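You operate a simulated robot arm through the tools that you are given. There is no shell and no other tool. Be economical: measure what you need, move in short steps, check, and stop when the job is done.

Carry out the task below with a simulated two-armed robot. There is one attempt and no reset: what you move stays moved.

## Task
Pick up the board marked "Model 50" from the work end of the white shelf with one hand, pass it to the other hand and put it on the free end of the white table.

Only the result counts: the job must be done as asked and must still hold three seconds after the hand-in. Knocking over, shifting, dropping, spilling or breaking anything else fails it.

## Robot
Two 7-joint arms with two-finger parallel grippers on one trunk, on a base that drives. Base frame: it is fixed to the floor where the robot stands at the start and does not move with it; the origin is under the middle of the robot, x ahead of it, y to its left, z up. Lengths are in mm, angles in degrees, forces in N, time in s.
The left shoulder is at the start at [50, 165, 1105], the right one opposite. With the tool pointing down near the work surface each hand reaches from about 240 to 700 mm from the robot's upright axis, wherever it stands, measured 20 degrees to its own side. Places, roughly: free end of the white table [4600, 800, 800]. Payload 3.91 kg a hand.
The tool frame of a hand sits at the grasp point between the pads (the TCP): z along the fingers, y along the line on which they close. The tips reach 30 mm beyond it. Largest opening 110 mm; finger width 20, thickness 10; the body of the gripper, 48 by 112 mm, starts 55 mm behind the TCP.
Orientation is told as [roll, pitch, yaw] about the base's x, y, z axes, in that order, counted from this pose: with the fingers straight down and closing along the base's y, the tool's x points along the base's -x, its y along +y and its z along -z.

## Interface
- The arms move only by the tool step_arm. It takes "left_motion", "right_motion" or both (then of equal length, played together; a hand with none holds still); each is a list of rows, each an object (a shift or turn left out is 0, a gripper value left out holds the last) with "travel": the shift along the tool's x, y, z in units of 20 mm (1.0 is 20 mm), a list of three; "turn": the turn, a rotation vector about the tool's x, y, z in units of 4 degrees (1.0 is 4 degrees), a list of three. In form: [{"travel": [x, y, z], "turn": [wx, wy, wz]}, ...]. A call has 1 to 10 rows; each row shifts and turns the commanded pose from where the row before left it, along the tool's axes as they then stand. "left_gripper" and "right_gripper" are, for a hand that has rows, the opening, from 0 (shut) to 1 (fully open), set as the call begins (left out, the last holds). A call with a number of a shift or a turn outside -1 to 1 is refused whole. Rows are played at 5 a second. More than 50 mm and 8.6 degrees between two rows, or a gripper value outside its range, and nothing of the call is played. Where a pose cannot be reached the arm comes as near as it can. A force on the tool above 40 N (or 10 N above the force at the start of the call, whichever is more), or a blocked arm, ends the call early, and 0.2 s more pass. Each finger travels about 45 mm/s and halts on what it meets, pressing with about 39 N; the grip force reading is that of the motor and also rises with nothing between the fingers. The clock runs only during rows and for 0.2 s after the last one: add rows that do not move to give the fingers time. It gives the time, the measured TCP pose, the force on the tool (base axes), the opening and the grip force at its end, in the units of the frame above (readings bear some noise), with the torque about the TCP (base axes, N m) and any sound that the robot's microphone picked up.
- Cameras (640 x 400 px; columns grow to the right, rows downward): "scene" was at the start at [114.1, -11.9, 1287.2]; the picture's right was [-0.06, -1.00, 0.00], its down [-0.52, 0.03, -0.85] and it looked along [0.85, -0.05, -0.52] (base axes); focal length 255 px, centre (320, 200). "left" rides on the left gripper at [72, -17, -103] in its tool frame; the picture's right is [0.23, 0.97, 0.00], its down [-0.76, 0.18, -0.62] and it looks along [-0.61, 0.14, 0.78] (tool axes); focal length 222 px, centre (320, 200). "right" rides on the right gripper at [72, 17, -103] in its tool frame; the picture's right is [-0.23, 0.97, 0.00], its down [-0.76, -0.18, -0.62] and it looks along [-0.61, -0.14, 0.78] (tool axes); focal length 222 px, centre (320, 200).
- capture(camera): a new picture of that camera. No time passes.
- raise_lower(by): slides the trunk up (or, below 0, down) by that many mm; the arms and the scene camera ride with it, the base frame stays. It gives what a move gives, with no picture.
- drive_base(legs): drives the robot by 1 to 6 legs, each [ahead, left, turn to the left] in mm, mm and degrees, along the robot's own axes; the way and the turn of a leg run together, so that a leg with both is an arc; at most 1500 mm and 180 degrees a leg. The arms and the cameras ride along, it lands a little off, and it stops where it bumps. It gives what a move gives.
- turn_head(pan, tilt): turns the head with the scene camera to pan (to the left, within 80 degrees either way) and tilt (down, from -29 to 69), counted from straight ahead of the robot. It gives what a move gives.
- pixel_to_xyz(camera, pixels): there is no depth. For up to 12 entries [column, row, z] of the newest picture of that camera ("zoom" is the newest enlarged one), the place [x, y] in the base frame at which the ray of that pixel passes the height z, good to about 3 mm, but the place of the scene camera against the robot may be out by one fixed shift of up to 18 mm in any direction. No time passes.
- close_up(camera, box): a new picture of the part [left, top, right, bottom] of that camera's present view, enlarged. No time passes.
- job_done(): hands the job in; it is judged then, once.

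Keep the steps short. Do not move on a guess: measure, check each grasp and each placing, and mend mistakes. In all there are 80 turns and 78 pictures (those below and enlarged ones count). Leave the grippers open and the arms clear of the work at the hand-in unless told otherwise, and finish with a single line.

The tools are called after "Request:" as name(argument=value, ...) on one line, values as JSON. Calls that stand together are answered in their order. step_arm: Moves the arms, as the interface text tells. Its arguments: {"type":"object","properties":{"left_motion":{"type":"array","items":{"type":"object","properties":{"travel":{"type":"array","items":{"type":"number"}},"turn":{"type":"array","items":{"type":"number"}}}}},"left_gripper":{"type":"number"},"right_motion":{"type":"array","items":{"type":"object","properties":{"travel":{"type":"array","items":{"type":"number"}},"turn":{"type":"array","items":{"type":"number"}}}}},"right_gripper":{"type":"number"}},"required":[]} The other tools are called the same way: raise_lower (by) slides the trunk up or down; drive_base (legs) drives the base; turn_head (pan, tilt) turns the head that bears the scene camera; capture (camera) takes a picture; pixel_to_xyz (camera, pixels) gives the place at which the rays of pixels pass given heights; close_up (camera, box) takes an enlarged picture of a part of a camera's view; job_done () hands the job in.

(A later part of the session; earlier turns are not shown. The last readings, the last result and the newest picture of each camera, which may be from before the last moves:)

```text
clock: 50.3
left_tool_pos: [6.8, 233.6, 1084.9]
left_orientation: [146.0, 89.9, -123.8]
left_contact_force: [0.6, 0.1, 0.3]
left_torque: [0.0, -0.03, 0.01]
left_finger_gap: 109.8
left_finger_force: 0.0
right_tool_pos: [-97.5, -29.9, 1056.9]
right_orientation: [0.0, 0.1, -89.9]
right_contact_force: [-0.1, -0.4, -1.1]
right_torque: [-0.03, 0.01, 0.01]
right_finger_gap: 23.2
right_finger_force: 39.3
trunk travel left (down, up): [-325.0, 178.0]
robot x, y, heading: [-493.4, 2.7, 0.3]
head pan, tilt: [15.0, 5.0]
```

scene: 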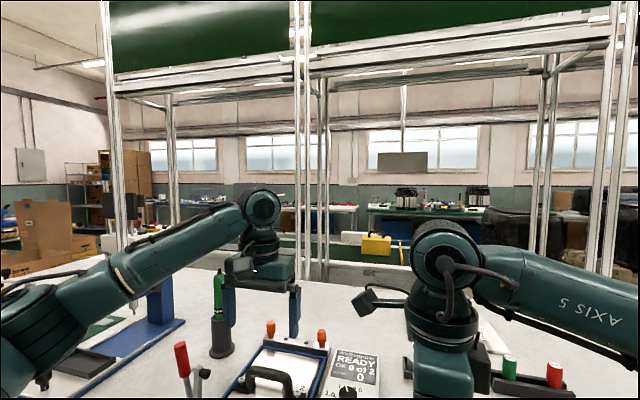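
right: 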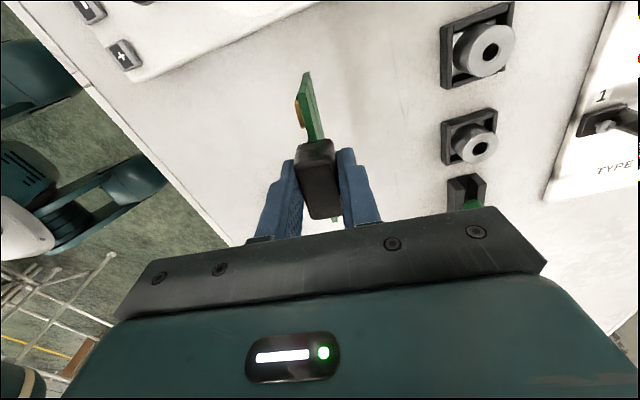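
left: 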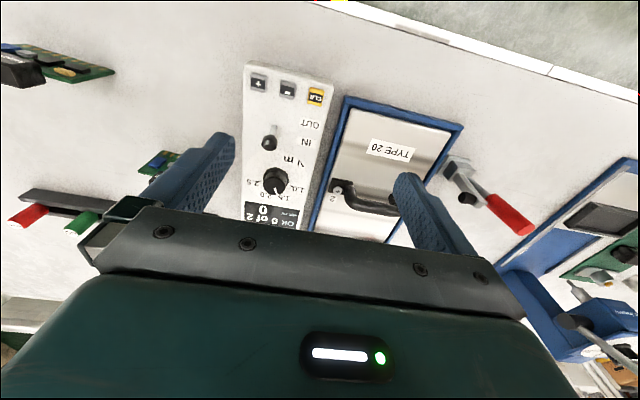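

The left hand has reached the pointing pose. Now I move it in line with the board: down 85 mm, back 106 mm, and in to y≈100, stopping short to look.

Request:
step_arm(left_motion=[{"travel": [-0.5, 0.6, 0.6]}, {"travel": [-0.5, 0.6, 0.6]}, {"travel": [-0.5, 0.6, 0.6]}, {"travel": [-0.5, 0.6, 0.6]}, {"travel": [-0.5, 0.6, 0.6]}, {"travel": [-0.5, 0.6, 0.6]}, {"travel": [-0.5, 0.6, 0.6]}, {"travel": [-0.5, 0.6, 0.6]}, {"travel": [-0.3, 0.5, 0.6]}, {}])

Request:
capture(camera="left")

Request:
turn_head(pan=0, tilt=40)

Request:
capture(camera="scene")

```text
clock: 52.5
left_tool_pos: [-98.2, 124.1, 1000.2]
left_orientation: [-154.4, 90.0, -64.2]
left_contact_force: [0.3, 0.2, 0.3]
left_torque: [-0.02, 0.01, 0.0]
left_finger_gap: 110.0
left_finger_force: 0.1
right_tool_pos: [-97.8, -30.2, 1055.9]
right_orientation: [0.0, 0.1, -89.9]
right_contact_force: [-0.9, 0.9, -0.1]
right_torque: [0.0, 0.01, -0.01]
right_finger_gap: 23.3
right_finger_force: 39.1
trunk travel left (down, up): [-325.0, 178.0]
robot x, y, heading: [-493.2, -2.4, 0.2]
head pan, tilt: [15.0, 5.0]
```

```text
52 pictures are left
```

left: 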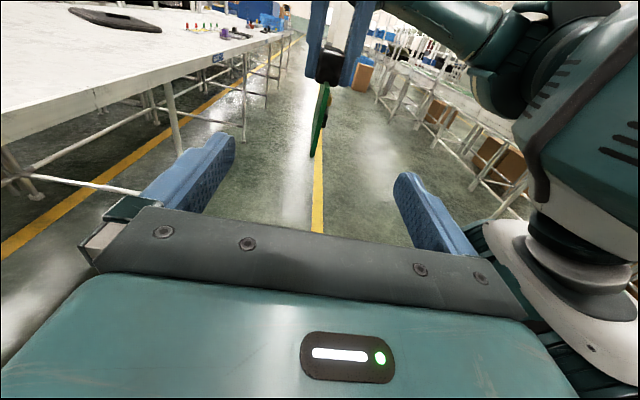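

```text
clock: 53.5
left_tool_pos: [-99.1, 124.0, 999.4]
left_orientation: [-170.8, 89.9, -80.7]
left_contact_force: [0.8, 0.7, -0.1]
left_torque: [0.01, -0.03, 0.0]
left_finger_gap: 110.0
left_finger_force: 0.1
right_tool_pos: [-98.8, -30.8, 1056.4]
right_orientation: [-0.1, 0.0, -89.7]
right_contact_force: [-0.5, -0.1, -1.1]
right_torque: [0.01, 0.01, -0.02]
right_finger_gap: 23.2
right_finger_force: 39.1
trunk travel left (down, up): [-325.0, 178.0]
robot x, y, heading: [-492.1, -4.5, 0.1]
head pan, tilt: [0.0, 40.0]
```

```text
51 pictures are left
```

scene: 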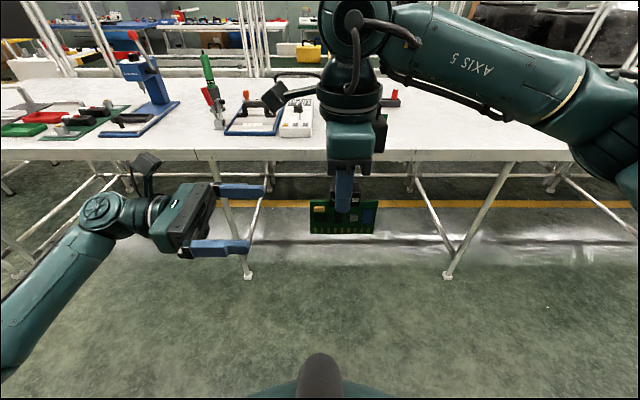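

The board hangs straight and in line between the left fingers. I'll enlarge the left view to check the lateral centring.

Request:
close_up(camera="left", box=[270, 60, 370, 170])

```text
3.64 times, centred on (320, 115) of left
```

zoom: 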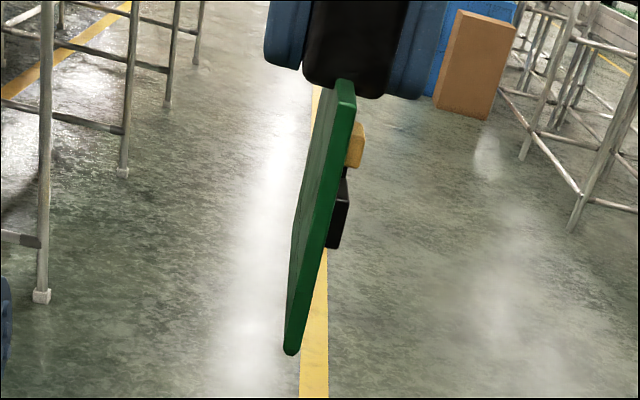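

The board edge is centred within 1–2 mm. I'll advance the left hand 108 mm so the tips reach about 30 mm onto the board below the right fingers.

Request:
step_arm(left_motion=[{"travel": [0, 0.08, 0.9]}, {"travel": [0, 0, 0.9]}, {"travel": [0, 0, 0.9]}, {"travel": [0, 0, 0.9]}, {"travel": [0, 0, 0.9]}, {"travel": [0, 0, 0.9]}, {}])

Request:
capture(camera="left")

Request:
close_up(camera="scene", box=[220, 150, 420, 275])

```text
clock: 55.1
left_tool_pos: [-100.9, 17.4, 997.2]
left_orientation: [102.4, 90.0, -167.3]
left_contact_force: [0.9, 1.0, -0.1]
left_torque: [0.01, 0.01, 0.03]
left_finger_gap: 110.2
left_finger_force: 0.0
right_tool_pos: [-98.9, -30.6, 1056.8]
right_orientation: [0.0, 0.0, -89.8]
right_contact_force: [-0.7, 0.2, -1.0]
right_torque: [0.01, 0.01, 0.0]
right_finger_gap: 23.2
right_finger_force: 38.9
trunk travel left (down, up): [-325.0, 178.0]
robot x, y, heading: [-493.7, -2.5, 0.2]
head pan, tilt: [0.0, 40.0]
```

```text
49 pictures are left
```

left: 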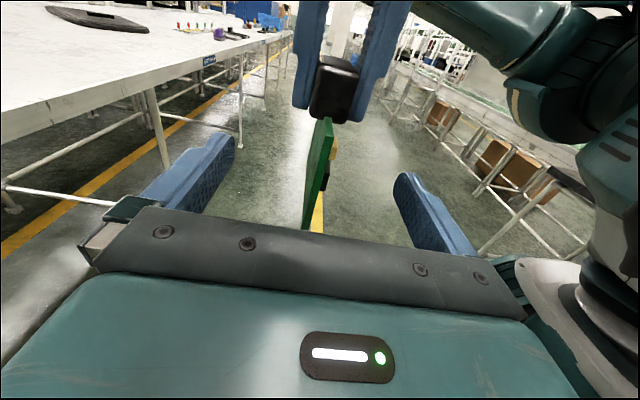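

```text
3.20 times, centred on (320, 212) of scene
```

zoom: 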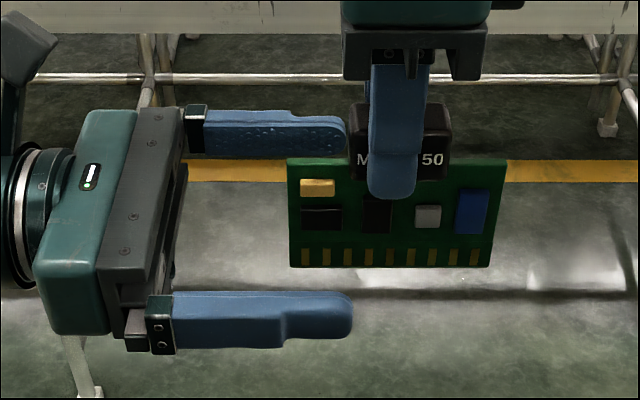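

The left fingers straddle the board on both sides. I'll close the left gripper.

Request:
step_arm(left_motion=[{}, {}, {}, {}, {}, {}, {}, {}], left_gripper=0)

Request:
capture(camera="left")

Request:
close_up(camera="scene", box=[220, 150, 420, 275])

```text
clock: 56.9
left_tool_pos: [-99.0, 17.6, 998.9]
left_orientation: [87.9, 90.0, 178.2]
left_contact_force: [10.6, -2.0, -0.7]
left_torque: [0.0, 0.18, 0.21]
left_finger_gap: 4.7
left_finger_force: 39.3
right_tool_pos: [-98.6, -29.6, 1055.9]
right_orientation: [-0.1, 0.0, -89.7]
right_contact_force: [-10.4, 1.5, 0.8]
right_torque: [0.07, 0.45, 0.28]
right_finger_gap: 23.5
right_finger_force: 39.4
trunk travel left (down, up): [-325.0, 178.0]
robot x, y, heading: [-494.7, 2.9, 0.1]
head pan, tilt: [0.0, 40.0]
```

```text
47 pictures are left
```

left: 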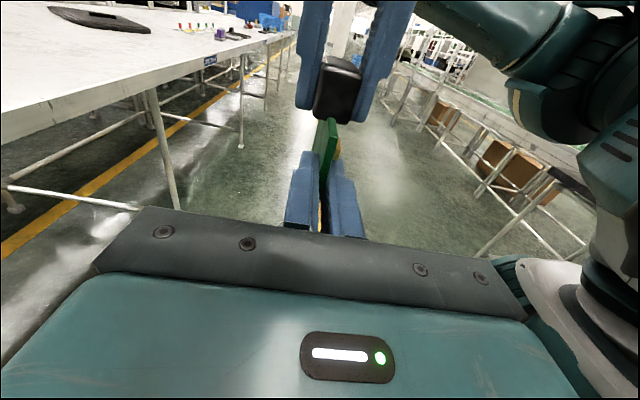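

```text
3.20 times, centred on (320, 212) of scene
```

zoom: 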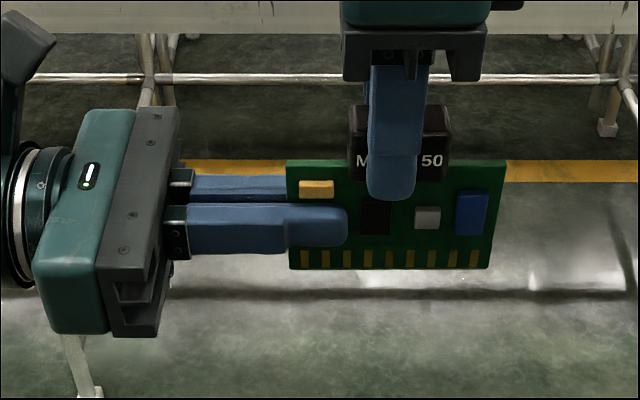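

The left hand grips the board plate (4.7 mm, 39 N). I'll open the right hand and check that the board stays.

Request:
step_arm(right_motion=[{}, {}, {}, {}, {}], right_gripper=0.7)

Request:
step_arm(right_motion=[{"travel": [0, 0, -0.6]}, {"travel": [0, 0, -1]}, {"travel": [0, 0, -1]}, {"travel": [-1, 0, -0.5]}, {"travel": [-1, 0, 0]}, {"travel": [-1, 0, 0]}, {"travel": [-1, 0, 0]}, {"travel": [-1, 0, 0]}, {"travel": [-1, 0, 0]}])

Request:
capture(camera="scene")

Request:
capture(camera="left")

```text
clock: 58.1
left_tool_pos: [-100.3, 15.4, 998.3]
left_orientation: [142.1, 90.0, -127.7]
left_contact_force: [0.2, 0.4, -0.4]
left_torque: [0.06, 0.0, 0.0]
left_finger_gap: 4.1
left_finger_force: 38.6
right_tool_pos: [-98.4, -31.1, 1055.8]
right_orientation: [0.0, 0.0, -89.9]
right_contact_force: [-0.2, 0.5, 0.5]
right_torque: [0.02, 0.02, 0.02]
right_finger_gap: 76.8
right_finger_force: 0.0
trunk travel left (down, up): [-325.0, 178.0]
robot x, y, heading: [-496.9, -1.9, 0.0]
head pan, tilt: [0.0, 40.0]
```

```text
clock: 60.1
left_tool_pos: [-100.3, 16.1, 998.1]
left_orientation: [-24.7, 89.9, 65.5]
left_contact_force: [0.7, 0.5, -0.1]
left_torque: [0.08, 0.01, 0.03]
left_finger_gap: 4.3
left_finger_force: 38.7
right_tool_pos: [-96.0, -152.0, 1119.2]
right_orientation: [0.0, 0.0, -89.9]
right_contact_force: [0.6, -0.8, -0.1]
right_torque: [0.03, 0.01, -0.01]
right_finger_gap: 76.8
right_finger_force: 0.0
trunk travel left (down, up): [-325.0, 178.0]
robot x, y, heading: [-492.7, -1.3, 0.2]
head pan, tilt: [0.0, 40.0]
```

```text
45 pictures are left
```

scene: 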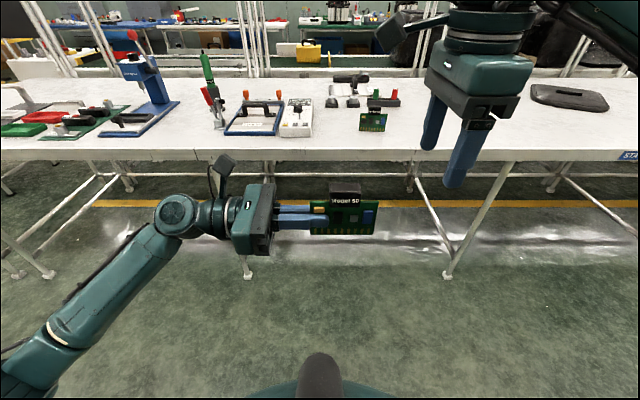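

```text
44 pictures are left
```

left: 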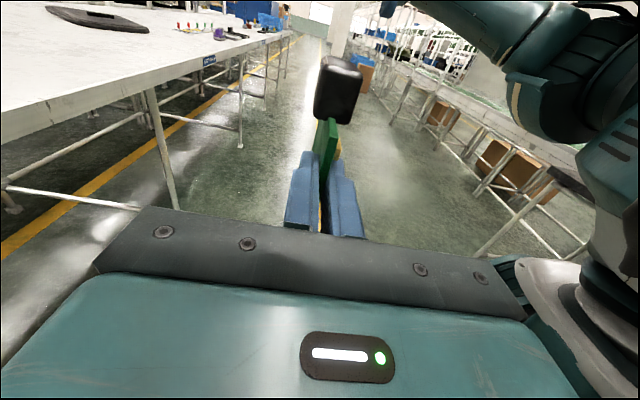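

The handover succeeded; the left hand holds the board alone. Now I look for the route and the target table.

Request:
turn_head(pan=45, tilt=12)

Request:
capture(camera="scene")

Request:
pixel_to_xyz(camera="scene", pixels=[[180, 215, 840], [180, 300, 0], [320, 250, 0], [320, 200, 840]])

Request:
close_up(camera="scene", box=[0, 110, 320, 310])

Request:
close_up(camera="scene", box=[320, 110, 640, 310])

```text
clock: 61.2
left_tool_pos: [-101.2, 16.8, 998.9]
left_orientation: [125.4, 90.1, -144.5]
left_contact_force: [-0.8, 0.8, 0.5]
left_torque: [0.04, 0.02, 0.01]
left_finger_gap: 4.4
left_finger_force: 39.0
right_tool_pos: [-97.3, -152.4, 1118.9]
right_orientation: [0.0, 0.0, -89.8]
right_contact_force: [0.4, -0.6, 0.1]
right_torque: [-0.01, 0.0, -0.04]
right_finger_gap: 77.1
right_finger_force: 0.1
trunk travel left (down, up): [-325.0, 178.0]
robot x, y, heading: [-496.0, -0.4, 0.3]
head pan, tilt: [45.0, 12.0]
```

```text
43 pictures are left
```

scene: 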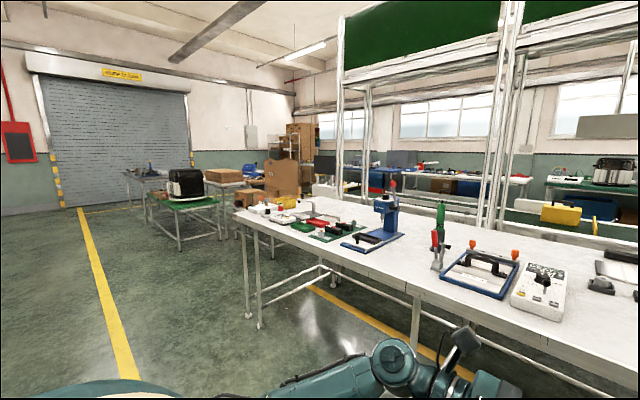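

```text
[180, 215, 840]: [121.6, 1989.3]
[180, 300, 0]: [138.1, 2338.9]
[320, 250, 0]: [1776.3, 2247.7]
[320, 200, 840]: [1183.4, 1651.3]
```

```text
2.00 times, centred on (160, 210) of scene
```

zoom: 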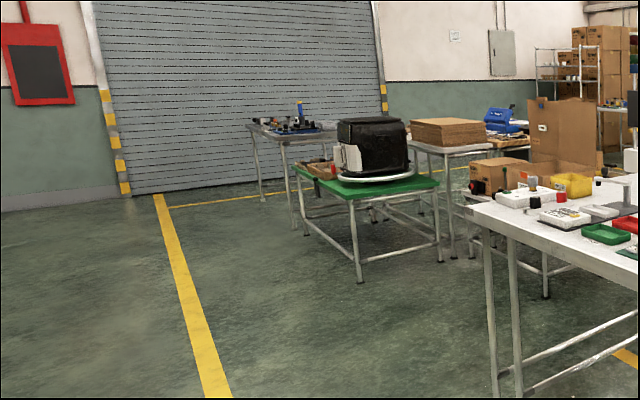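

```text
2.00 times, centred on (480, 210) of scene
```

zoom: 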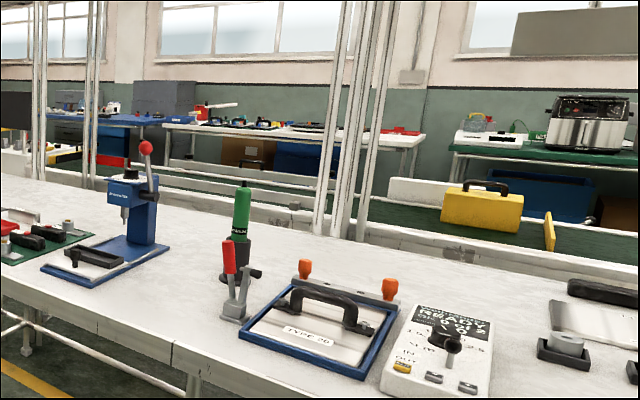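

The white wall table's right end (zoom2 370–420,130) matches [4600,800]. I'll measure the bench end and the obstacles near the passage.

Request:
pixel_to_xyz(camera="scene", pixels=[[233, 212, 840], [248, 307, 0], [272, 257.5, 0], [180, 250, 0], [220, 239, 0], [236, 238, 0], [124, 237, 0], [403, 185, 800], [524, 184, 800], [524, 198, 0], [320, 198, 840], [380, 174, 900]])

Request:
close_up(camera="scene", box=[220, 130, 420, 255])

```text
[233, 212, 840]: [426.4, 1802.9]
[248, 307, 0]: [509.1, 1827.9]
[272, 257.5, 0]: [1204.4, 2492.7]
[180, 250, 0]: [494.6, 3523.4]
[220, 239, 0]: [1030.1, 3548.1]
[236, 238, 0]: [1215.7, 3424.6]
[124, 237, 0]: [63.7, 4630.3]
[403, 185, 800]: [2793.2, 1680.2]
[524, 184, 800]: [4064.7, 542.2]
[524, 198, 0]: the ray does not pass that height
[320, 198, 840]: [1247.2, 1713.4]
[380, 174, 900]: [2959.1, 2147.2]
```

```text
3.20 times, centred on (320, 192) of scene
```

zoom: 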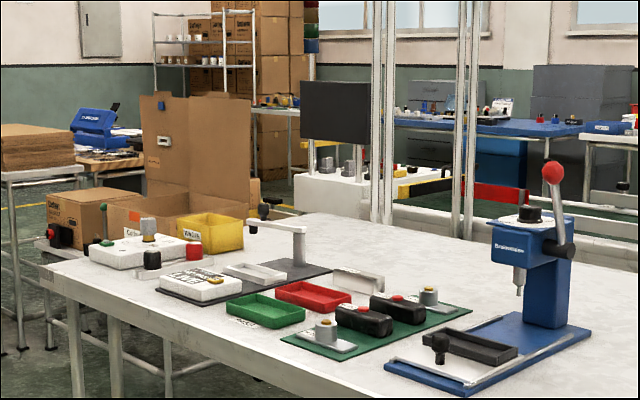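

The bench's left end is at y≈1800, with boxes near [1204,2490] and the green table near y 3500. The aisle at x<400 is free. I'll strafe left 1500 then 1200, and look again.

Request:
drive_base(legs=[[0, 1500, 0], [0, 1250, 0]])

Request:
turn_head(pan=0, tilt=14)

Request:
capture(camera="scene")

```text
clock: 74.6
left_tool_pos: [-80.1, 2767.4, 998.2]
left_orientation: [166.5, 90.0, -104.0]
left_contact_force: [-0.6, -0.5, -0.7]
left_torque: [0.03, 0.0, 0.03]
left_finger_gap: 4.6
left_finger_force: 38.6
right_tool_pos: [-78.0, 2599.0, 1119.9]
right_orientation: [0.0, 0.0, -90.5]
right_contact_force: [-0.6, -0.5, 0.5]
right_torque: [0.02, 0.03, 0.03]
right_finger_gap: 76.9
right_finger_force: 0.0
trunk travel left (down, up): [-325.0, 178.0]
robot x, y, heading: [-470.7, 2747.9, -0.6]
head pan, tilt: [45.0, 12.0]
```

```text
clock: 75.7
left_tool_pos: [-79.1, 2767.7, 998.5]
left_orientation: [129.5, 90.0, -141.0]
left_contact_force: [-0.8, -0.3, -0.2]
left_torque: [0.05, 0.01, 0.01]
left_finger_gap: 4.1
left_finger_force: 38.8
right_tool_pos: [-78.5, 2599.3, 1119.1]
right_orientation: [0.0, 0.0, -90.5]
right_contact_force: [-0.5, 0.2, 0.0]
right_torque: [0.03, 0.03, -0.02]
right_finger_gap: 77.0
right_finger_force: 0.0
trunk travel left (down, up): [-325.0, 178.0]
robot x, y, heading: [-473.6, 2752.7, -0.5]
head pan, tilt: [0.0, 14.0]
```

```text
39 pictures are left
```

scene: 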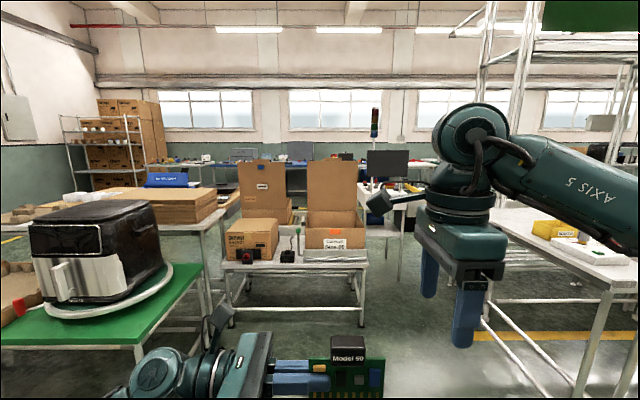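

I'll measure legs and table edges around the opening between the box table and the bench.

Request:
pixel_to_xyz(camera="scene", pixels=[[363, 323, 0], [366, 263, 700], [366, 263, 840], [222, 262, 700], [398, 277, 0], [485, 324, 0], [400, 235, 750], [204, 270, 840], [580, 398, 0], [232, 320, 0], [130, 362, 840], [386, 330, 0]])

Request:
close_up(camera="scene", box=[320, 130, 640, 330])

```text
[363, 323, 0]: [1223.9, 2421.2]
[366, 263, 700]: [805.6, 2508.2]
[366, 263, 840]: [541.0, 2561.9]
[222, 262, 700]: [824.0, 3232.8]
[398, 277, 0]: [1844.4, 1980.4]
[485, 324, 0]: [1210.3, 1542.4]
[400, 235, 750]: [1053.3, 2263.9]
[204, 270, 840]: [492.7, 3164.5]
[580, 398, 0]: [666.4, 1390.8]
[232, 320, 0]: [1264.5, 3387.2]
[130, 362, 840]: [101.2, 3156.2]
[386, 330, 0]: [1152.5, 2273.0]
```

```text
2.00 times, centred on (480, 230) of scene
```

zoom: 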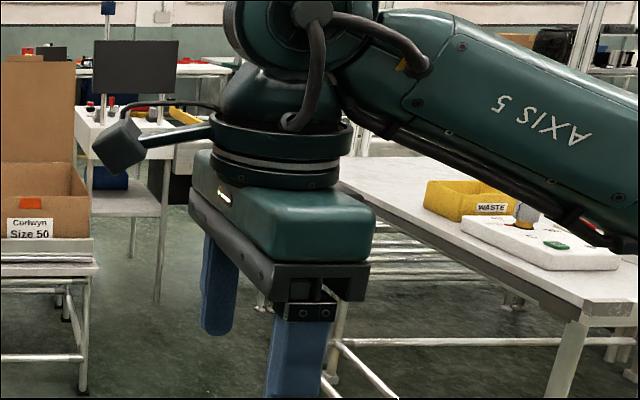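

The gap between bench (y≈1803) and box table (y≈2421) is about 620 mm. I need my base's width. The right camera sees the base, so I'll capture it.

Request:
capture(camera="right")

Request:
capture(camera="left")

```text
37 pictures are left
```

right: 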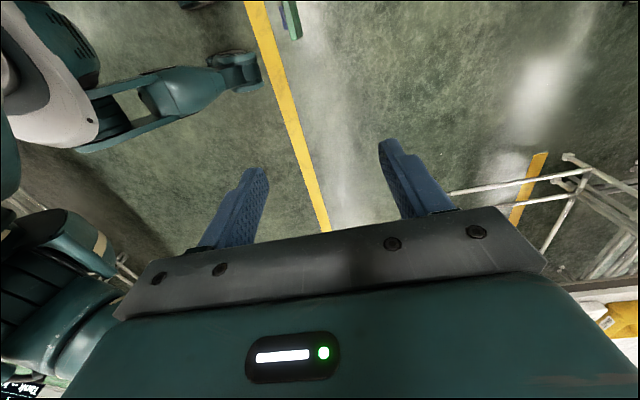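

```text
36 pictures are left
```

left: 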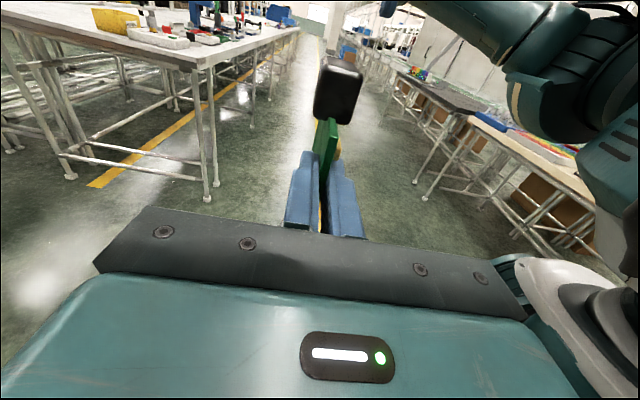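

I'll measure the outrigger wheel positions on the floor.

Request:
pixel_to_xyz(camera="right", pixels=[[258, 75, 0], [240, 88, 0], [215, 90, 0], [208, 3, 0], [185, 5, 0], [90, 150, 250], [260, 75, 80], [98, 125, 400]])

```text
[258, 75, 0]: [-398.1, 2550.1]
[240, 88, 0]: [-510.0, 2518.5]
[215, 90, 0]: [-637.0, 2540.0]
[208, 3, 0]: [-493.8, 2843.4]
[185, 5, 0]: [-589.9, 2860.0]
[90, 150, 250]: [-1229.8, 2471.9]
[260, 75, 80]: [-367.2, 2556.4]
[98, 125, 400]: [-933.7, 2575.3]
```

The base's footprint looks about ±240 mm wide, so the gap can be passed if the arms are kept narrow. I'll turn the left hand so its fingers point ahead (+x), extending it somewhat while staying level.

Request:
step_arm(left_motion=[{"travel": [0, -0.51, -0.08], "turn": [1, 0, 0]}, {"travel": [0, -0.51, -0.08], "turn": [1, 0, 0]}, {"travel": [0, -0.51, -0.08], "turn": [1, 0, 0]}, {"travel": [0, -0.51, -0.08], "turn": [1, 0, 0]}, {"travel": [0, -0.51, -0.08], "turn": [1, 0, 0]}, {"travel": [0, -0.51, -0.08], "turn": [1, 0, 0]}, {"travel": [0, -0.51, -0.08], "turn": [1, 0, 0]}, {"travel": [0, -0.51, -0.08], "turn": [1, 0, 0]}, {"travel": [0, -0.51, -0.08], "turn": [1, 0, 0]}, {"travel": [0, -0.51, -0.08], "turn": [1, 0, 0]}])

Request:
step_arm(left_motion=[{"travel": [0, -0.44, 0.26], "turn": [1, 0, 0]}, {"travel": [0, -0.44, 0.26], "turn": [1, 0, 0]}, {"travel": [0, -0.44, 0.26], "turn": [1, 0, 0]}, {"travel": [0, -0.44, 0.26], "turn": [1, 0, 0]}, {"travel": [0, -0.44, 0.26], "turn": [1, 0, 0]}, {"travel": [0, -0.44, 0.26], "turn": [1, 0, 0]}, {"travel": [0, -0.44, 0.26], "turn": [1, 0, 0]}, {"travel": [0, -0.44, 0.26], "turn": [1, 0, 0]}, {"travel": [0, -0.44, 0.26], "turn": [1, 0, 0]}, {"travel": [0, -0.44, 0.26], "turn": [1, 0, 0]}])

Request:
step_arm(left_motion=[{"travel": [0, -0.25, 0.45], "turn": [1, 0, 0]}, {"travel": [0, -0.25, 0.45], "turn": [1, 0, 0]}, {"travel": [0, -0.1, 0.45], "turn": [0.5, 0, 0]}, {}])

Request:
turn_head(pan=30, tilt=45)

Request:
capture(camera="scene")

```text
clock: 77.9
left_tool_pos: [12.0, 2811.2, 999.1]
left_orientation: [-163.7, 90.0, -33.9]
left_contact_force: [-0.3, 0.2, -1.0]
left_torque: [0.04, 0.0, -0.02]
left_finger_gap: 4.5
left_finger_force: 39.1
right_tool_pos: [-77.5, 2599.0, 1118.4]
right_orientation: [0.0, 0.1, -90.4]
right_contact_force: [0.1, 0.4, 0.0]
right_torque: [0.0, -0.04, 0.02]
right_finger_gap: 77.1
right_finger_force: 0.0
trunk travel left (down, up): [-325.0, 178.0]
robot x, y, heading: [-476.3, 2751.2, -0.5]
head pan, tilt: [0.0, 14.0]
```

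```text
clock: 79.9
left_tool_pos: [98.6, 2894.2, 975.8]
left_orientation: [-75.6, 79.4, 92.4]
left_contact_force: [0.4, 0.0, 1.0]
left_torque: [0.02, 0.03, 0.02]
left_finger_gap: 4.4
left_finger_force: 39.0
right_tool_pos: [-78.0, 2599.1, 1118.2]
right_orientation: [-0.1, 0.0, -90.5]
right_contact_force: [0.8, -0.4, -0.4]
right_torque: [0.03, 0.01, -0.05]
right_finger_gap: 76.9
right_finger_force: 0.0
trunk travel left (down, up): [-325.0, 178.0]
robot x, y, heading: [-472.5, 2750.3, -0.4]
head pan, tilt: [0.0, 14.0]
stopped in row 10 (left hand): the arm was blocked; the commanded pose is now the measured one
```

```text
clock: 80.7
left_tool_pos: [126.1, 2951.7, 969.7]
left_orientation: [-87.3, 69.3, 92.7]
left_contact_force: [0.5, -0.1, 0.5]
left_torque: [-0.02, 0.04, 0.0]
left_finger_gap: 4.4
left_finger_force: 38.4
right_tool_pos: [-78.0, 2599.3, 1118.6]
right_orientation: [-0.1, 0.0, -90.5]
right_contact_force: [-0.8, -0.1, -0.3]
right_torque: [0.03, -0.01, 0.01]
right_finger_gap: 77.1
right_finger_force: 0.0
trunk travel left (down, up): [-325.0, 178.0]
robot x, y, heading: [-471.3, 2750.6, -0.8]
head pan, tilt: [0.0, 14.0]
stopped in row 3 (left hand): the arm was blocked; the commanded pose is now the measured one
```

```text
clock: 81.6
left_tool_pos: [126.2, 2952.0, 971.3]
left_orientation: [-87.2, 69.2, 92.7]
left_contact_force: [-0.2, 0.3, 0.1]
left_torque: [0.01, 0.04, 0.0]
left_finger_gap: 4.3
left_finger_force: 39.3
right_tool_pos: [-78.1, 2598.1, 1119.7]
right_orientation: [0.1, 0.0, -90.5]
right_contact_force: [0.1, -0.1, -0.6]
right_torque: [0.03, -0.01, -0.02]
right_finger_gap: 77.1
right_finger_force: 0.0
trunk travel left (down, up): [-325.0, 178.0]
robot x, y, heading: [-471.6, 2753.7, -0.5]
head pan, tilt: [30.0, 45.0]
```

```text
35 pictures are left
```

scene: 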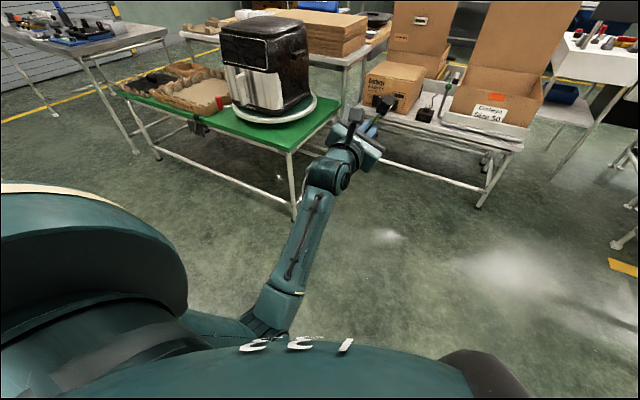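

The left arm was blocked. I'll enlarge this view to see whether it is near the green table.

Request:
close_up(camera="scene", box=[240, 40, 440, 240])

Request:
capture(camera="left")

Request:
pixel_to_xyz(camera="scene", pixels=[[295, 218, 0], [290, 150, 800], [340, 112, 800], [158, 158, 0], [480, 207, 0], [560, 178, 0], [520, 150, 700], [105, 85, 800]])

```text
2.00 times, centred on (340, 140) of scene
```

zoom: 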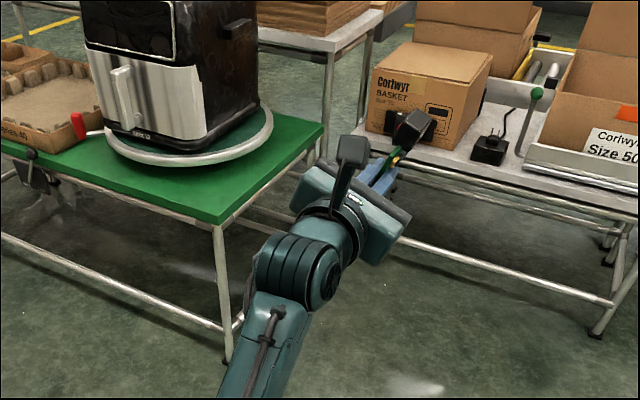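

```text
33 pictures are left
```

left: 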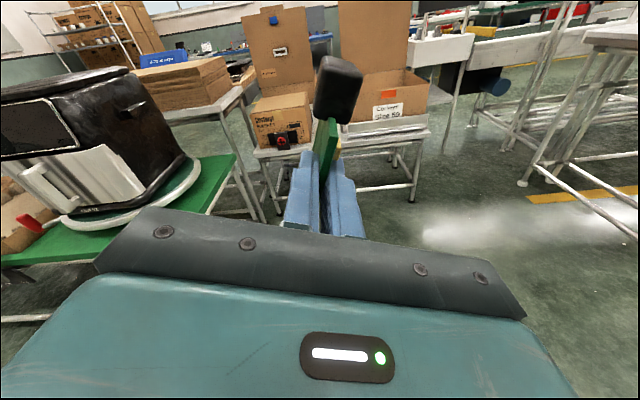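

```text
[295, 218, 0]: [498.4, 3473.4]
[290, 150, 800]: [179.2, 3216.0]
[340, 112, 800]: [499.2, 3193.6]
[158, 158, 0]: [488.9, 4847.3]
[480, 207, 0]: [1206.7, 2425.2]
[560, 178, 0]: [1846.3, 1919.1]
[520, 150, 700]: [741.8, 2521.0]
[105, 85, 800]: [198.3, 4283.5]
```

No contact: the green table starts at x≈470, y≈3470, so the arm just reached a joint limit and the board is still firmly held. The box table is only about 450 high, its right edge at y≈2424. I'll line up with the gap at y≈2110 and approach to x≈0 to look in.

Request:
drive_base(legs=[[0, -640, 0.5], [450, 0, 0]])

Request:
turn_head(pan=-5, tilt=20)

Request:
capture(camera="scene")

```text
clock: 87.5
left_tool_pos: [565.4, 2321.4, 969.7]
left_orientation: [-87.1, 69.3, 93.5]
left_contact_force: [-0.3, -0.3, -0.8]
left_torque: [-0.03, 0.04, -0.05]
left_finger_gap: 4.2
left_finger_force: 39.4
right_tool_pos: [364.6, 1965.1, 1118.4]
right_orientation: [0.0, -0.1, -89.8]
right_contact_force: [-0.6, -0.1, 0.4]
right_torque: [-0.01, 0.01, -0.01]
right_finger_gap: 76.7
right_finger_force: 0.1
trunk travel left (down, up): [-325.0, 178.0]
robot x, y, heading: [-38.0, 2114.8, 0.5]
head pan, tilt: [30.0, 45.0]
```

```text
clock: 88.5
left_tool_pos: [565.0, 2320.7, 970.0]
left_orientation: [-87.1, 69.3, 93.4]
left_contact_force: [-0.3, -0.4, 0.4]
left_torque: [-0.03, 0.0, 0.0]
left_finger_gap: 4.1
left_finger_force: 38.9
right_tool_pos: [366.0, 1965.2, 1118.4]
right_orientation: [0.0, 0.0, -89.8]
right_contact_force: [0.4, 0.1, -0.4]
right_torque: [0.0, 0.0, -0.01]
right_finger_gap: 77.1
right_finger_force: 0.0
trunk travel left (down, up): [-325.0, 178.0]
robot x, y, heading: [-31.4, 2116.0, 0.2]
head pan, tilt: [-5.0, 20.0]
```

```text
32 pictures are left
```

scene: 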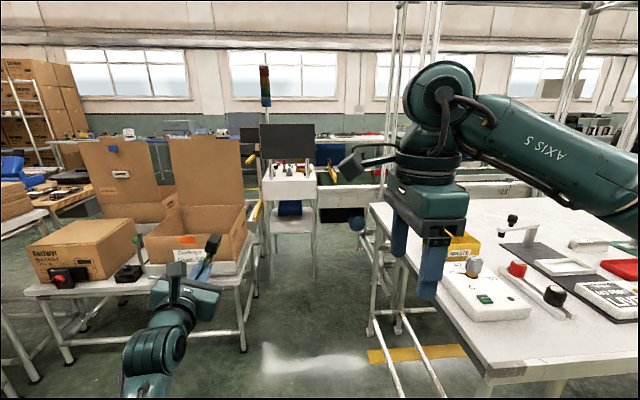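

I'll measure the far obstacles and enlarge the passage.

Request:
close_up(camera="scene", box=[200, 120, 400, 345])

Request:
pixel_to_xyz(camera="scene", pixels=[[272, 284, 0], [314, 262, 0], [372, 335, 0], [399, 332, 0], [243, 350, 0], [255, 296, 0], [368, 203, 840], [487, 370, 840], [356, 230, 400], [263, 198, 840], [318, 185, 840], [320, 195, 840]])

```text
1.78 times, centred on (300, 232) of scene
```

zoom: 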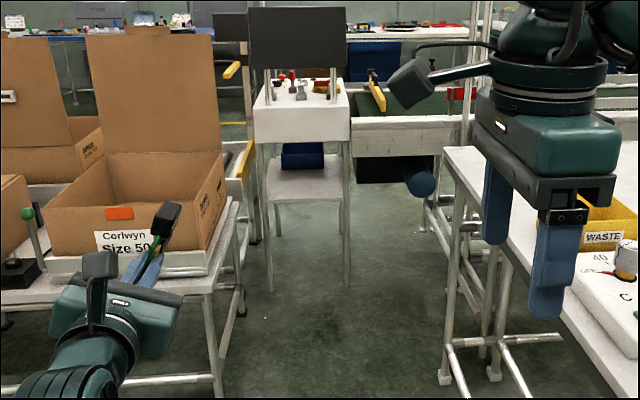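

```text
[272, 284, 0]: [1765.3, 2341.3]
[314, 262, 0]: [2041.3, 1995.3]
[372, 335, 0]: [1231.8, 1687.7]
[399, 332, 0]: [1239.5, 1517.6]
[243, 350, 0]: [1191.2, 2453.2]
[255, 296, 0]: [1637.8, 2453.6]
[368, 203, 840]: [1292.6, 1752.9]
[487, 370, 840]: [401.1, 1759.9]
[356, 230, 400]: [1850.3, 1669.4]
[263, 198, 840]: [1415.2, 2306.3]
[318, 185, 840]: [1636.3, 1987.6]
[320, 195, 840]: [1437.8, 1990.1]
```

I'll enlarge the area left of the monitor stand.

Request:
close_up(camera="scene", box=[225, 130, 345, 205])

Request:
close_up(camera="scene", box=[60, 110, 280, 250])

```text
5.33 times, centred on (285, 168) of scene
```

zoom: 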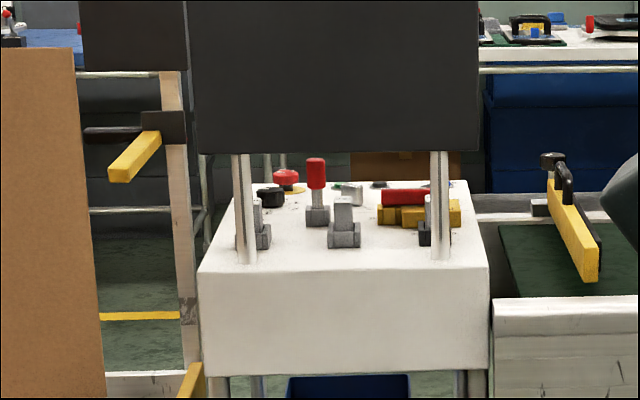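

```text
2.86 times, centred on (170, 180) of scene
```

zoom: 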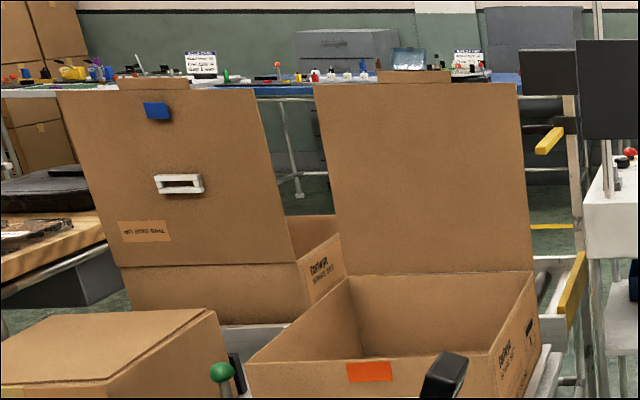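

The monitor stand and conveyor close that passage. I see free floor on the far side by the shutter, so I'll back out, face left (+y) along the aisle and look there.

Request:
drive_base(legs=[[-750, 0, 0], [0, 0, 90]])

Request:
turn_head(pan=-20, tilt=12)

Request:
capture(camera="scene")

```text
clock: 96.3
left_tool_pos: [-985.0, 2698.3, 970.6]
left_orientation: [-87.2, 69.3, -175.4]
left_contact_force: [0.6, -0.8, 0.4]
left_torque: [-0.06, -0.03, -0.01]
left_finger_gap: 4.4
left_finger_force: 38.7
right_tool_pos: [-625.4, 2505.1, 1119.6]
right_orientation: [0.0, -0.1, 1.4]
right_contact_force: [0.7, 0.7, 0.3]
right_torque: [0.02, 0.0, 0.02]
right_finger_gap: 76.9
right_finger_force: 0.1
trunk travel left (down, up): [-325.0, 178.0]
robot x, y, heading: [-767.7, 2103.8, 91.3]
head pan, tilt: [-5.0, 20.0]
```

```text
clock: 97.1
left_tool_pos: [-985.0, 2699.0, 970.0]
left_orientation: [-87.2, 69.4, -175.4]
left_contact_force: [-0.1, 0.7, -0.1]
left_torque: [-0.02, -0.01, 0.02]
left_finger_gap: 4.1
left_finger_force: 39.4
right_tool_pos: [-625.3, 2506.2, 1117.9]
right_orientation: [-0.1, 0.1, 1.4]
right_contact_force: [1.1, -0.4, -0.5]
right_torque: [0.01, -0.01, -0.01]
right_finger_gap: 76.9
right_finger_force: 0.0
trunk travel left (down, up): [-325.0, 178.0]
robot x, y, heading: [-769.3, 2104.6, 91.4]
head pan, tilt: [-20.0, 12.0]
```

```text
28 pictures are left
```

scene: 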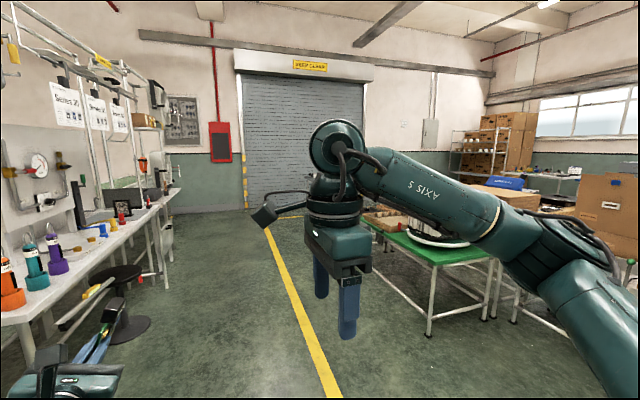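

I'll measure the clearances along this aisle.

Request:
pixel_to_xyz(camera="scene", pixels=[[428, 334, 0], [165, 290, 0], [250, 208, 0], [150, 215, 840], [20, 325, 840], [150, 325, 0], [380, 275, 0], [432, 263, 800]])

Request:
drive_base(legs=[[0, -350, 0], [1000, 0, 0]])

Request:
turn_head(pan=-50, tilt=10)

Request:
capture(camera="scene")

```text
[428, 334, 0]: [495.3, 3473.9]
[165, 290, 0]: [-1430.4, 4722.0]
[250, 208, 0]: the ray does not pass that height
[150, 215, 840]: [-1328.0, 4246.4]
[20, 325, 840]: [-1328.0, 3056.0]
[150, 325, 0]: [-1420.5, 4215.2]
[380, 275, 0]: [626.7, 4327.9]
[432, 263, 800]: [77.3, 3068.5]
```

```text
clock: 104.0
left_tool_pos: [-690.7, 3671.5, 970.6]
left_orientation: [-87.1, 69.3, -173.4]
left_contact_force: [-0.2, 0.6, -0.1]
left_torque: [0.0, 0.01, -0.02]
left_finger_gap: 4.3
left_finger_force: 38.8
right_tool_pos: [-324.2, 3490.0, 1117.6]
right_orientation: [0.0, 0.0, 3.2]
right_contact_force: [0.2, -0.7, -0.2]
right_torque: [0.01, 0.0, 0.04]
right_finger_gap: 77.0
right_finger_force: 0.0
trunk travel left (down, up): [-325.0, 178.0]
robot x, y, heading: [-454.8, 3087.6, 93.1]
head pan, tilt: [-20.0, 12.0]
```

```text
clock: 105.0
left_tool_pos: [-690.6, 3671.5, 971.1]
left_orientation: [-87.2, 69.3, -173.5]
left_contact_force: [0.7, 0.7, -0.5]
left_torque: [-0.06, 0.02, 0.01]
left_finger_gap: 4.4
left_finger_force: 39.0
right_tool_pos: [-324.9, 3491.3, 1118.0]
right_orientation: [0.1, 0.0, 3.3]
right_contact_force: [0.8, 0.9, 0.4]
right_torque: [-0.03, -0.03, 0.01]
right_finger_gap: 76.9
right_finger_force: 0.1
trunk travel left (down, up): [-325.0, 178.0]
robot x, y, heading: [-455.4, 3086.8, 93.1]
head pan, tilt: [-50.0, 10.0]
```

```text
27 pictures are left
```

scene: 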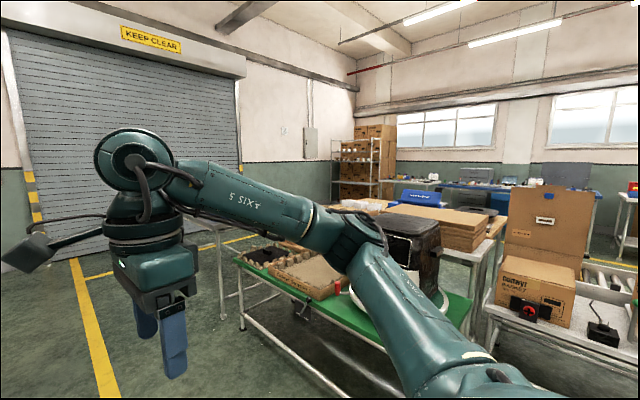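

Path ahead is clear. I'll measure the tool table leg and shutter base before going on.

Request:
pixel_to_xyz(camera="scene", pixels=[[222, 319, 0], [241, 330, 0], [240, 236, 0], [70, 258, 0], [300, 205, 0], [330, 203, 0], [260, 250, 0], [238, 232, 840]])

Request:
drive_base(legs=[[900, 0, -3], [600, 0, 0]])

Request:
turn_head(pan=-70, tilt=10)

Request:
capture(camera="scene")

```text
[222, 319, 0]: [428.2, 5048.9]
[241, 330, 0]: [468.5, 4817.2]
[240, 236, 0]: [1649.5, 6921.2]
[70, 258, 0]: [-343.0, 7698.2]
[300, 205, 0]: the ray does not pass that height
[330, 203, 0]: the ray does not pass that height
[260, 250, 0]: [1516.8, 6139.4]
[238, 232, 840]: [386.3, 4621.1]
```

```text
clock: 112.8
left_tool_pos: [-673.8, 5195.8, 969.6]
left_orientation: [-87.1, 69.3, -177.0]
left_contact_force: [0.5, 1.0, -0.1]
left_torque: [-0.01, 0.01, 0.02]
left_finger_gap: 4.2
left_finger_force: 39.5
right_tool_pos: [-320.3, 4992.8, 1118.8]
right_orientation: [0.0, 0.0, -0.3]
right_contact_force: [0.4, -0.9, -0.7]
right_torque: [-0.02, 0.0, -0.02]
right_finger_gap: 77.1
right_finger_force: 0.1
trunk travel left (down, up): [-325.0, 178.0]
robot x, y, heading: [-473.1, 4597.4, 89.6]
head pan, tilt: [-50.0, 10.0]
```

```text
clock: 113.6
left_tool_pos: [-673.1, 5197.0, 970.1]
left_orientation: [-87.1, 69.3, -177.0]
left_contact_force: [-0.3, 0.5, 0.9]
left_torque: [-0.04, 0.04, 0.0]
left_finger_gap: 4.2
left_finger_force: 39.1
right_tool_pos: [-320.1, 4993.1, 1119.1]
right_orientation: [0.1, 0.1, -0.2]
right_contact_force: [0.2, 0.1, -1.1]
right_torque: [0.01, 0.04, -0.01]
right_finger_gap: 76.8
right_finger_force: 0.1
trunk travel left (down, up): [-325.0, 178.0]
robot x, y, heading: [-472.7, 4595.2, 89.7]
head pan, tilt: [-70.0, 10.0]
```

```text
26 pictures are left
```

scene: 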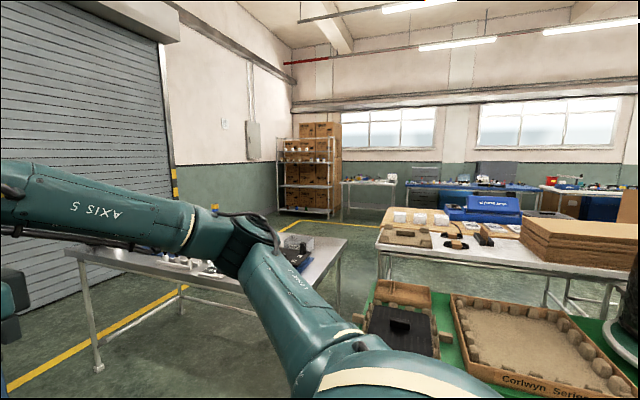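

The far side is open by the shutter. I'll measure the tool table's corners and the yellow line.

Request:
pixel_to_xyz(camera="scene", pixels=[[98, 370, 0], [182, 284, 0], [345, 240, 840], [78, 258, 840], [337, 292, 0], [375, 282, 0], [30, 378, 0], [200, 285, 0], [290, 212, 0], [400, 215, 0], [386, 252, 840], [430, 210, 0]])

Request:
close_up(camera="scene", box=[240, 140, 480, 320])

```text
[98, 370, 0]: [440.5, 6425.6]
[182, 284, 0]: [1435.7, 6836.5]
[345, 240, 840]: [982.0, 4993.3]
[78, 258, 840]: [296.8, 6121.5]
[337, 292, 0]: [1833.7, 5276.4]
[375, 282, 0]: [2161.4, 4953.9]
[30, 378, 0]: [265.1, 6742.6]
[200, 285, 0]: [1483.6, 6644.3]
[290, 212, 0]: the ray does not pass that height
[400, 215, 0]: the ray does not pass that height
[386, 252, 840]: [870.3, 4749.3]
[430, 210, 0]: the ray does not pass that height
```

```text
2.22 times, centred on (360, 230) of scene
```

zoom: 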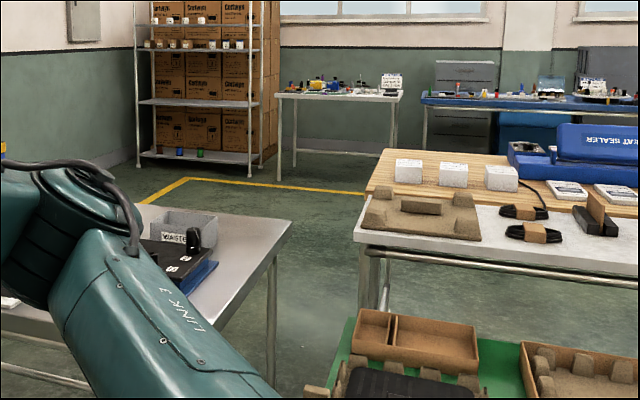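

I'll go on to y≈6750 and turn to face +x, then look along the shutter wall.

Request:
drive_base(legs=[[1500, 0, 0], [600, 0, 0], [0, 0, -90]])

Request:
turn_head(pan=0, tilt=18)

Request:
capture(camera="scene")

```text
clock: 127.7
left_tool_pos: [181.3, 6871.8, 969.7]
left_orientation: [-87.1, 69.3, 92.2]
left_contact_force: [0.6, -0.5, -0.6]
left_torque: [-0.02, 0.04, 0.0]
left_finger_gap: 4.1
left_finger_force: 39.0
right_tool_pos: [-25.7, 6521.8, 1117.3]
right_orientation: [0.1, 0.0, -91.1]
right_contact_force: [-0.4, 0.2, 0.5]
right_torque: [-0.06, 0.03, -0.01]
right_finger_gap: 76.9
right_finger_force: 0.0
trunk travel left (down, up): [-325.0, 178.0]
robot x, y, heading: [-420.4, 6679.5, -1.3]
head pan, tilt: [-70.0, 10.0]
```

```text
clock: 129.2
left_tool_pos: [180.9, 6871.7, 969.7]
left_orientation: [-87.1, 69.3, 92.1]
left_contact_force: [0.4, 0.1, 0.3]
left_torque: [-0.02, 0.04, -0.04]
left_finger_gap: 4.6
left_finger_force: 38.8
right_tool_pos: [-25.9, 6520.3, 1118.9]
right_orientation: [0.0, 0.1, -91.1]
right_contact_force: [0.1, -0.1, 0.3]
right_torque: [0.0, 0.01, -0.02]
right_finger_gap: 77.3
right_finger_force: 0.0
trunk travel left (down, up): [-325.0, 178.0]
robot x, y, heading: [-420.5, 6679.1, -1.3]
head pan, tilt: [0.0, 18.0]
```

```text
24 pictures are left
```

scene: 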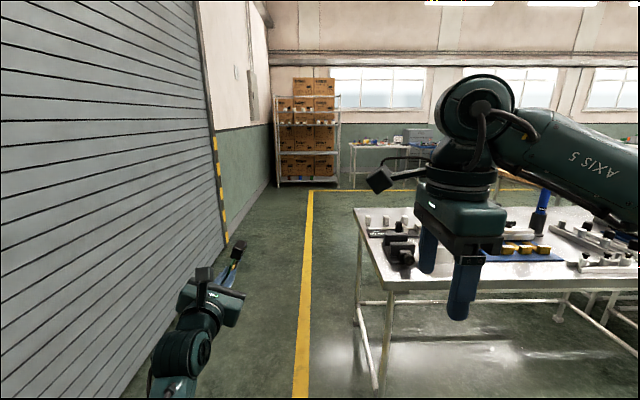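

Request:
pixel_to_xyz(camera="scene", pixels=[[380, 390, 0], [358, 325, 0], [225, 235, 0], [160, 330, 0], [305, 300, 0], [310, 192, 0], [340, 187, 0], [275, 187, 0], [385, 292, 840], [356, 207, 840], [560, 320, 0], [280, 187, 0]])

```text
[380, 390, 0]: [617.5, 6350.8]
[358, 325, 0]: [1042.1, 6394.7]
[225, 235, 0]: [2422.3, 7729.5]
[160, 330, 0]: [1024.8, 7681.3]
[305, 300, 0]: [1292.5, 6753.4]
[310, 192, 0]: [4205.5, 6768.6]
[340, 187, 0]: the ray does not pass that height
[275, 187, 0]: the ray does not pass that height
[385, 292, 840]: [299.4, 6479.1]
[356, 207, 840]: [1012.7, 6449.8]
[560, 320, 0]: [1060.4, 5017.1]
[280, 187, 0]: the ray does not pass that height
```

Corridor between table (y≈6480) and shutter (7700) is clear. I'll strafe left 400 and go ahead 2900.

Request:
drive_base(legs=[[0, 400, 1.3], [1500, 0, 0], [1400, 0, 0], [0, 0, -90]])

Request:
turn_head(pan=0, tilt=14)

Request:
capture(camera="scene")

```text
clock: 149.1
left_tool_pos: [2703.7, 6495.4, 971.1]
left_orientation: [-87.0, 69.2, 4.2]
left_contact_force: [-0.2, -0.4, -0.8]
left_torque: [0.06, -0.02, 0.0]
left_finger_gap: 4.2
left_finger_force: 38.3
right_tool_pos: [2344.7, 6692.0, 1119.6]
right_orientation: [0.1, 0.0, -179.2]
right_contact_force: [0.5, -0.8, 0.6]
right_torque: [0.01, 0.03, 0.03]
right_finger_gap: 76.9
right_finger_force: 0.0
trunk travel left (down, up): [-325.0, 178.0]
robot x, y, heading: [2490.4, 7091.2, -89.2]
head pan, tilt: [0.0, 18.0]
```

```text
clock: 149.8
left_tool_pos: [2704.9, 6496.0, 970.2]
left_orientation: [-87.0, 69.2, 4.2]
left_contact_force: [0.4, -0.2, -0.7]
left_torque: [0.05, -0.02, 0.0]
left_finger_gap: 4.2
left_finger_force: 39.1
right_tool_pos: [2344.7, 6691.1, 1118.7]
right_orientation: [0.0, 0.0, -179.2]
right_contact_force: [-0.3, 0.6, 0.3]
right_torque: [0.01, 0.0, -0.02]
right_finger_gap: 76.9
right_finger_force: 0.0
trunk travel left (down, up): [-325.0, 178.0]
robot x, y, heading: [2493.1, 7090.2, -89.4]
head pan, tilt: [0.0, 14.0]
```

```text
23 pictures are left
```

scene: 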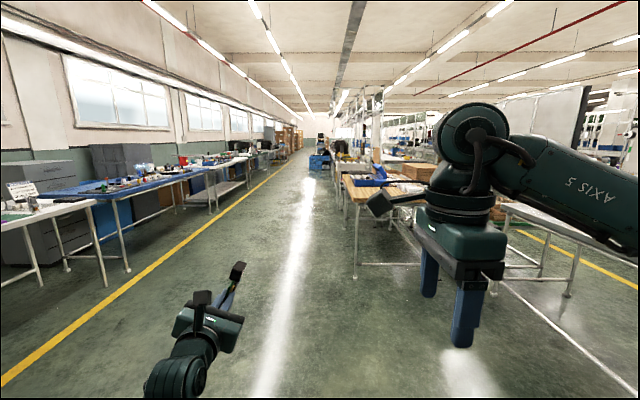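

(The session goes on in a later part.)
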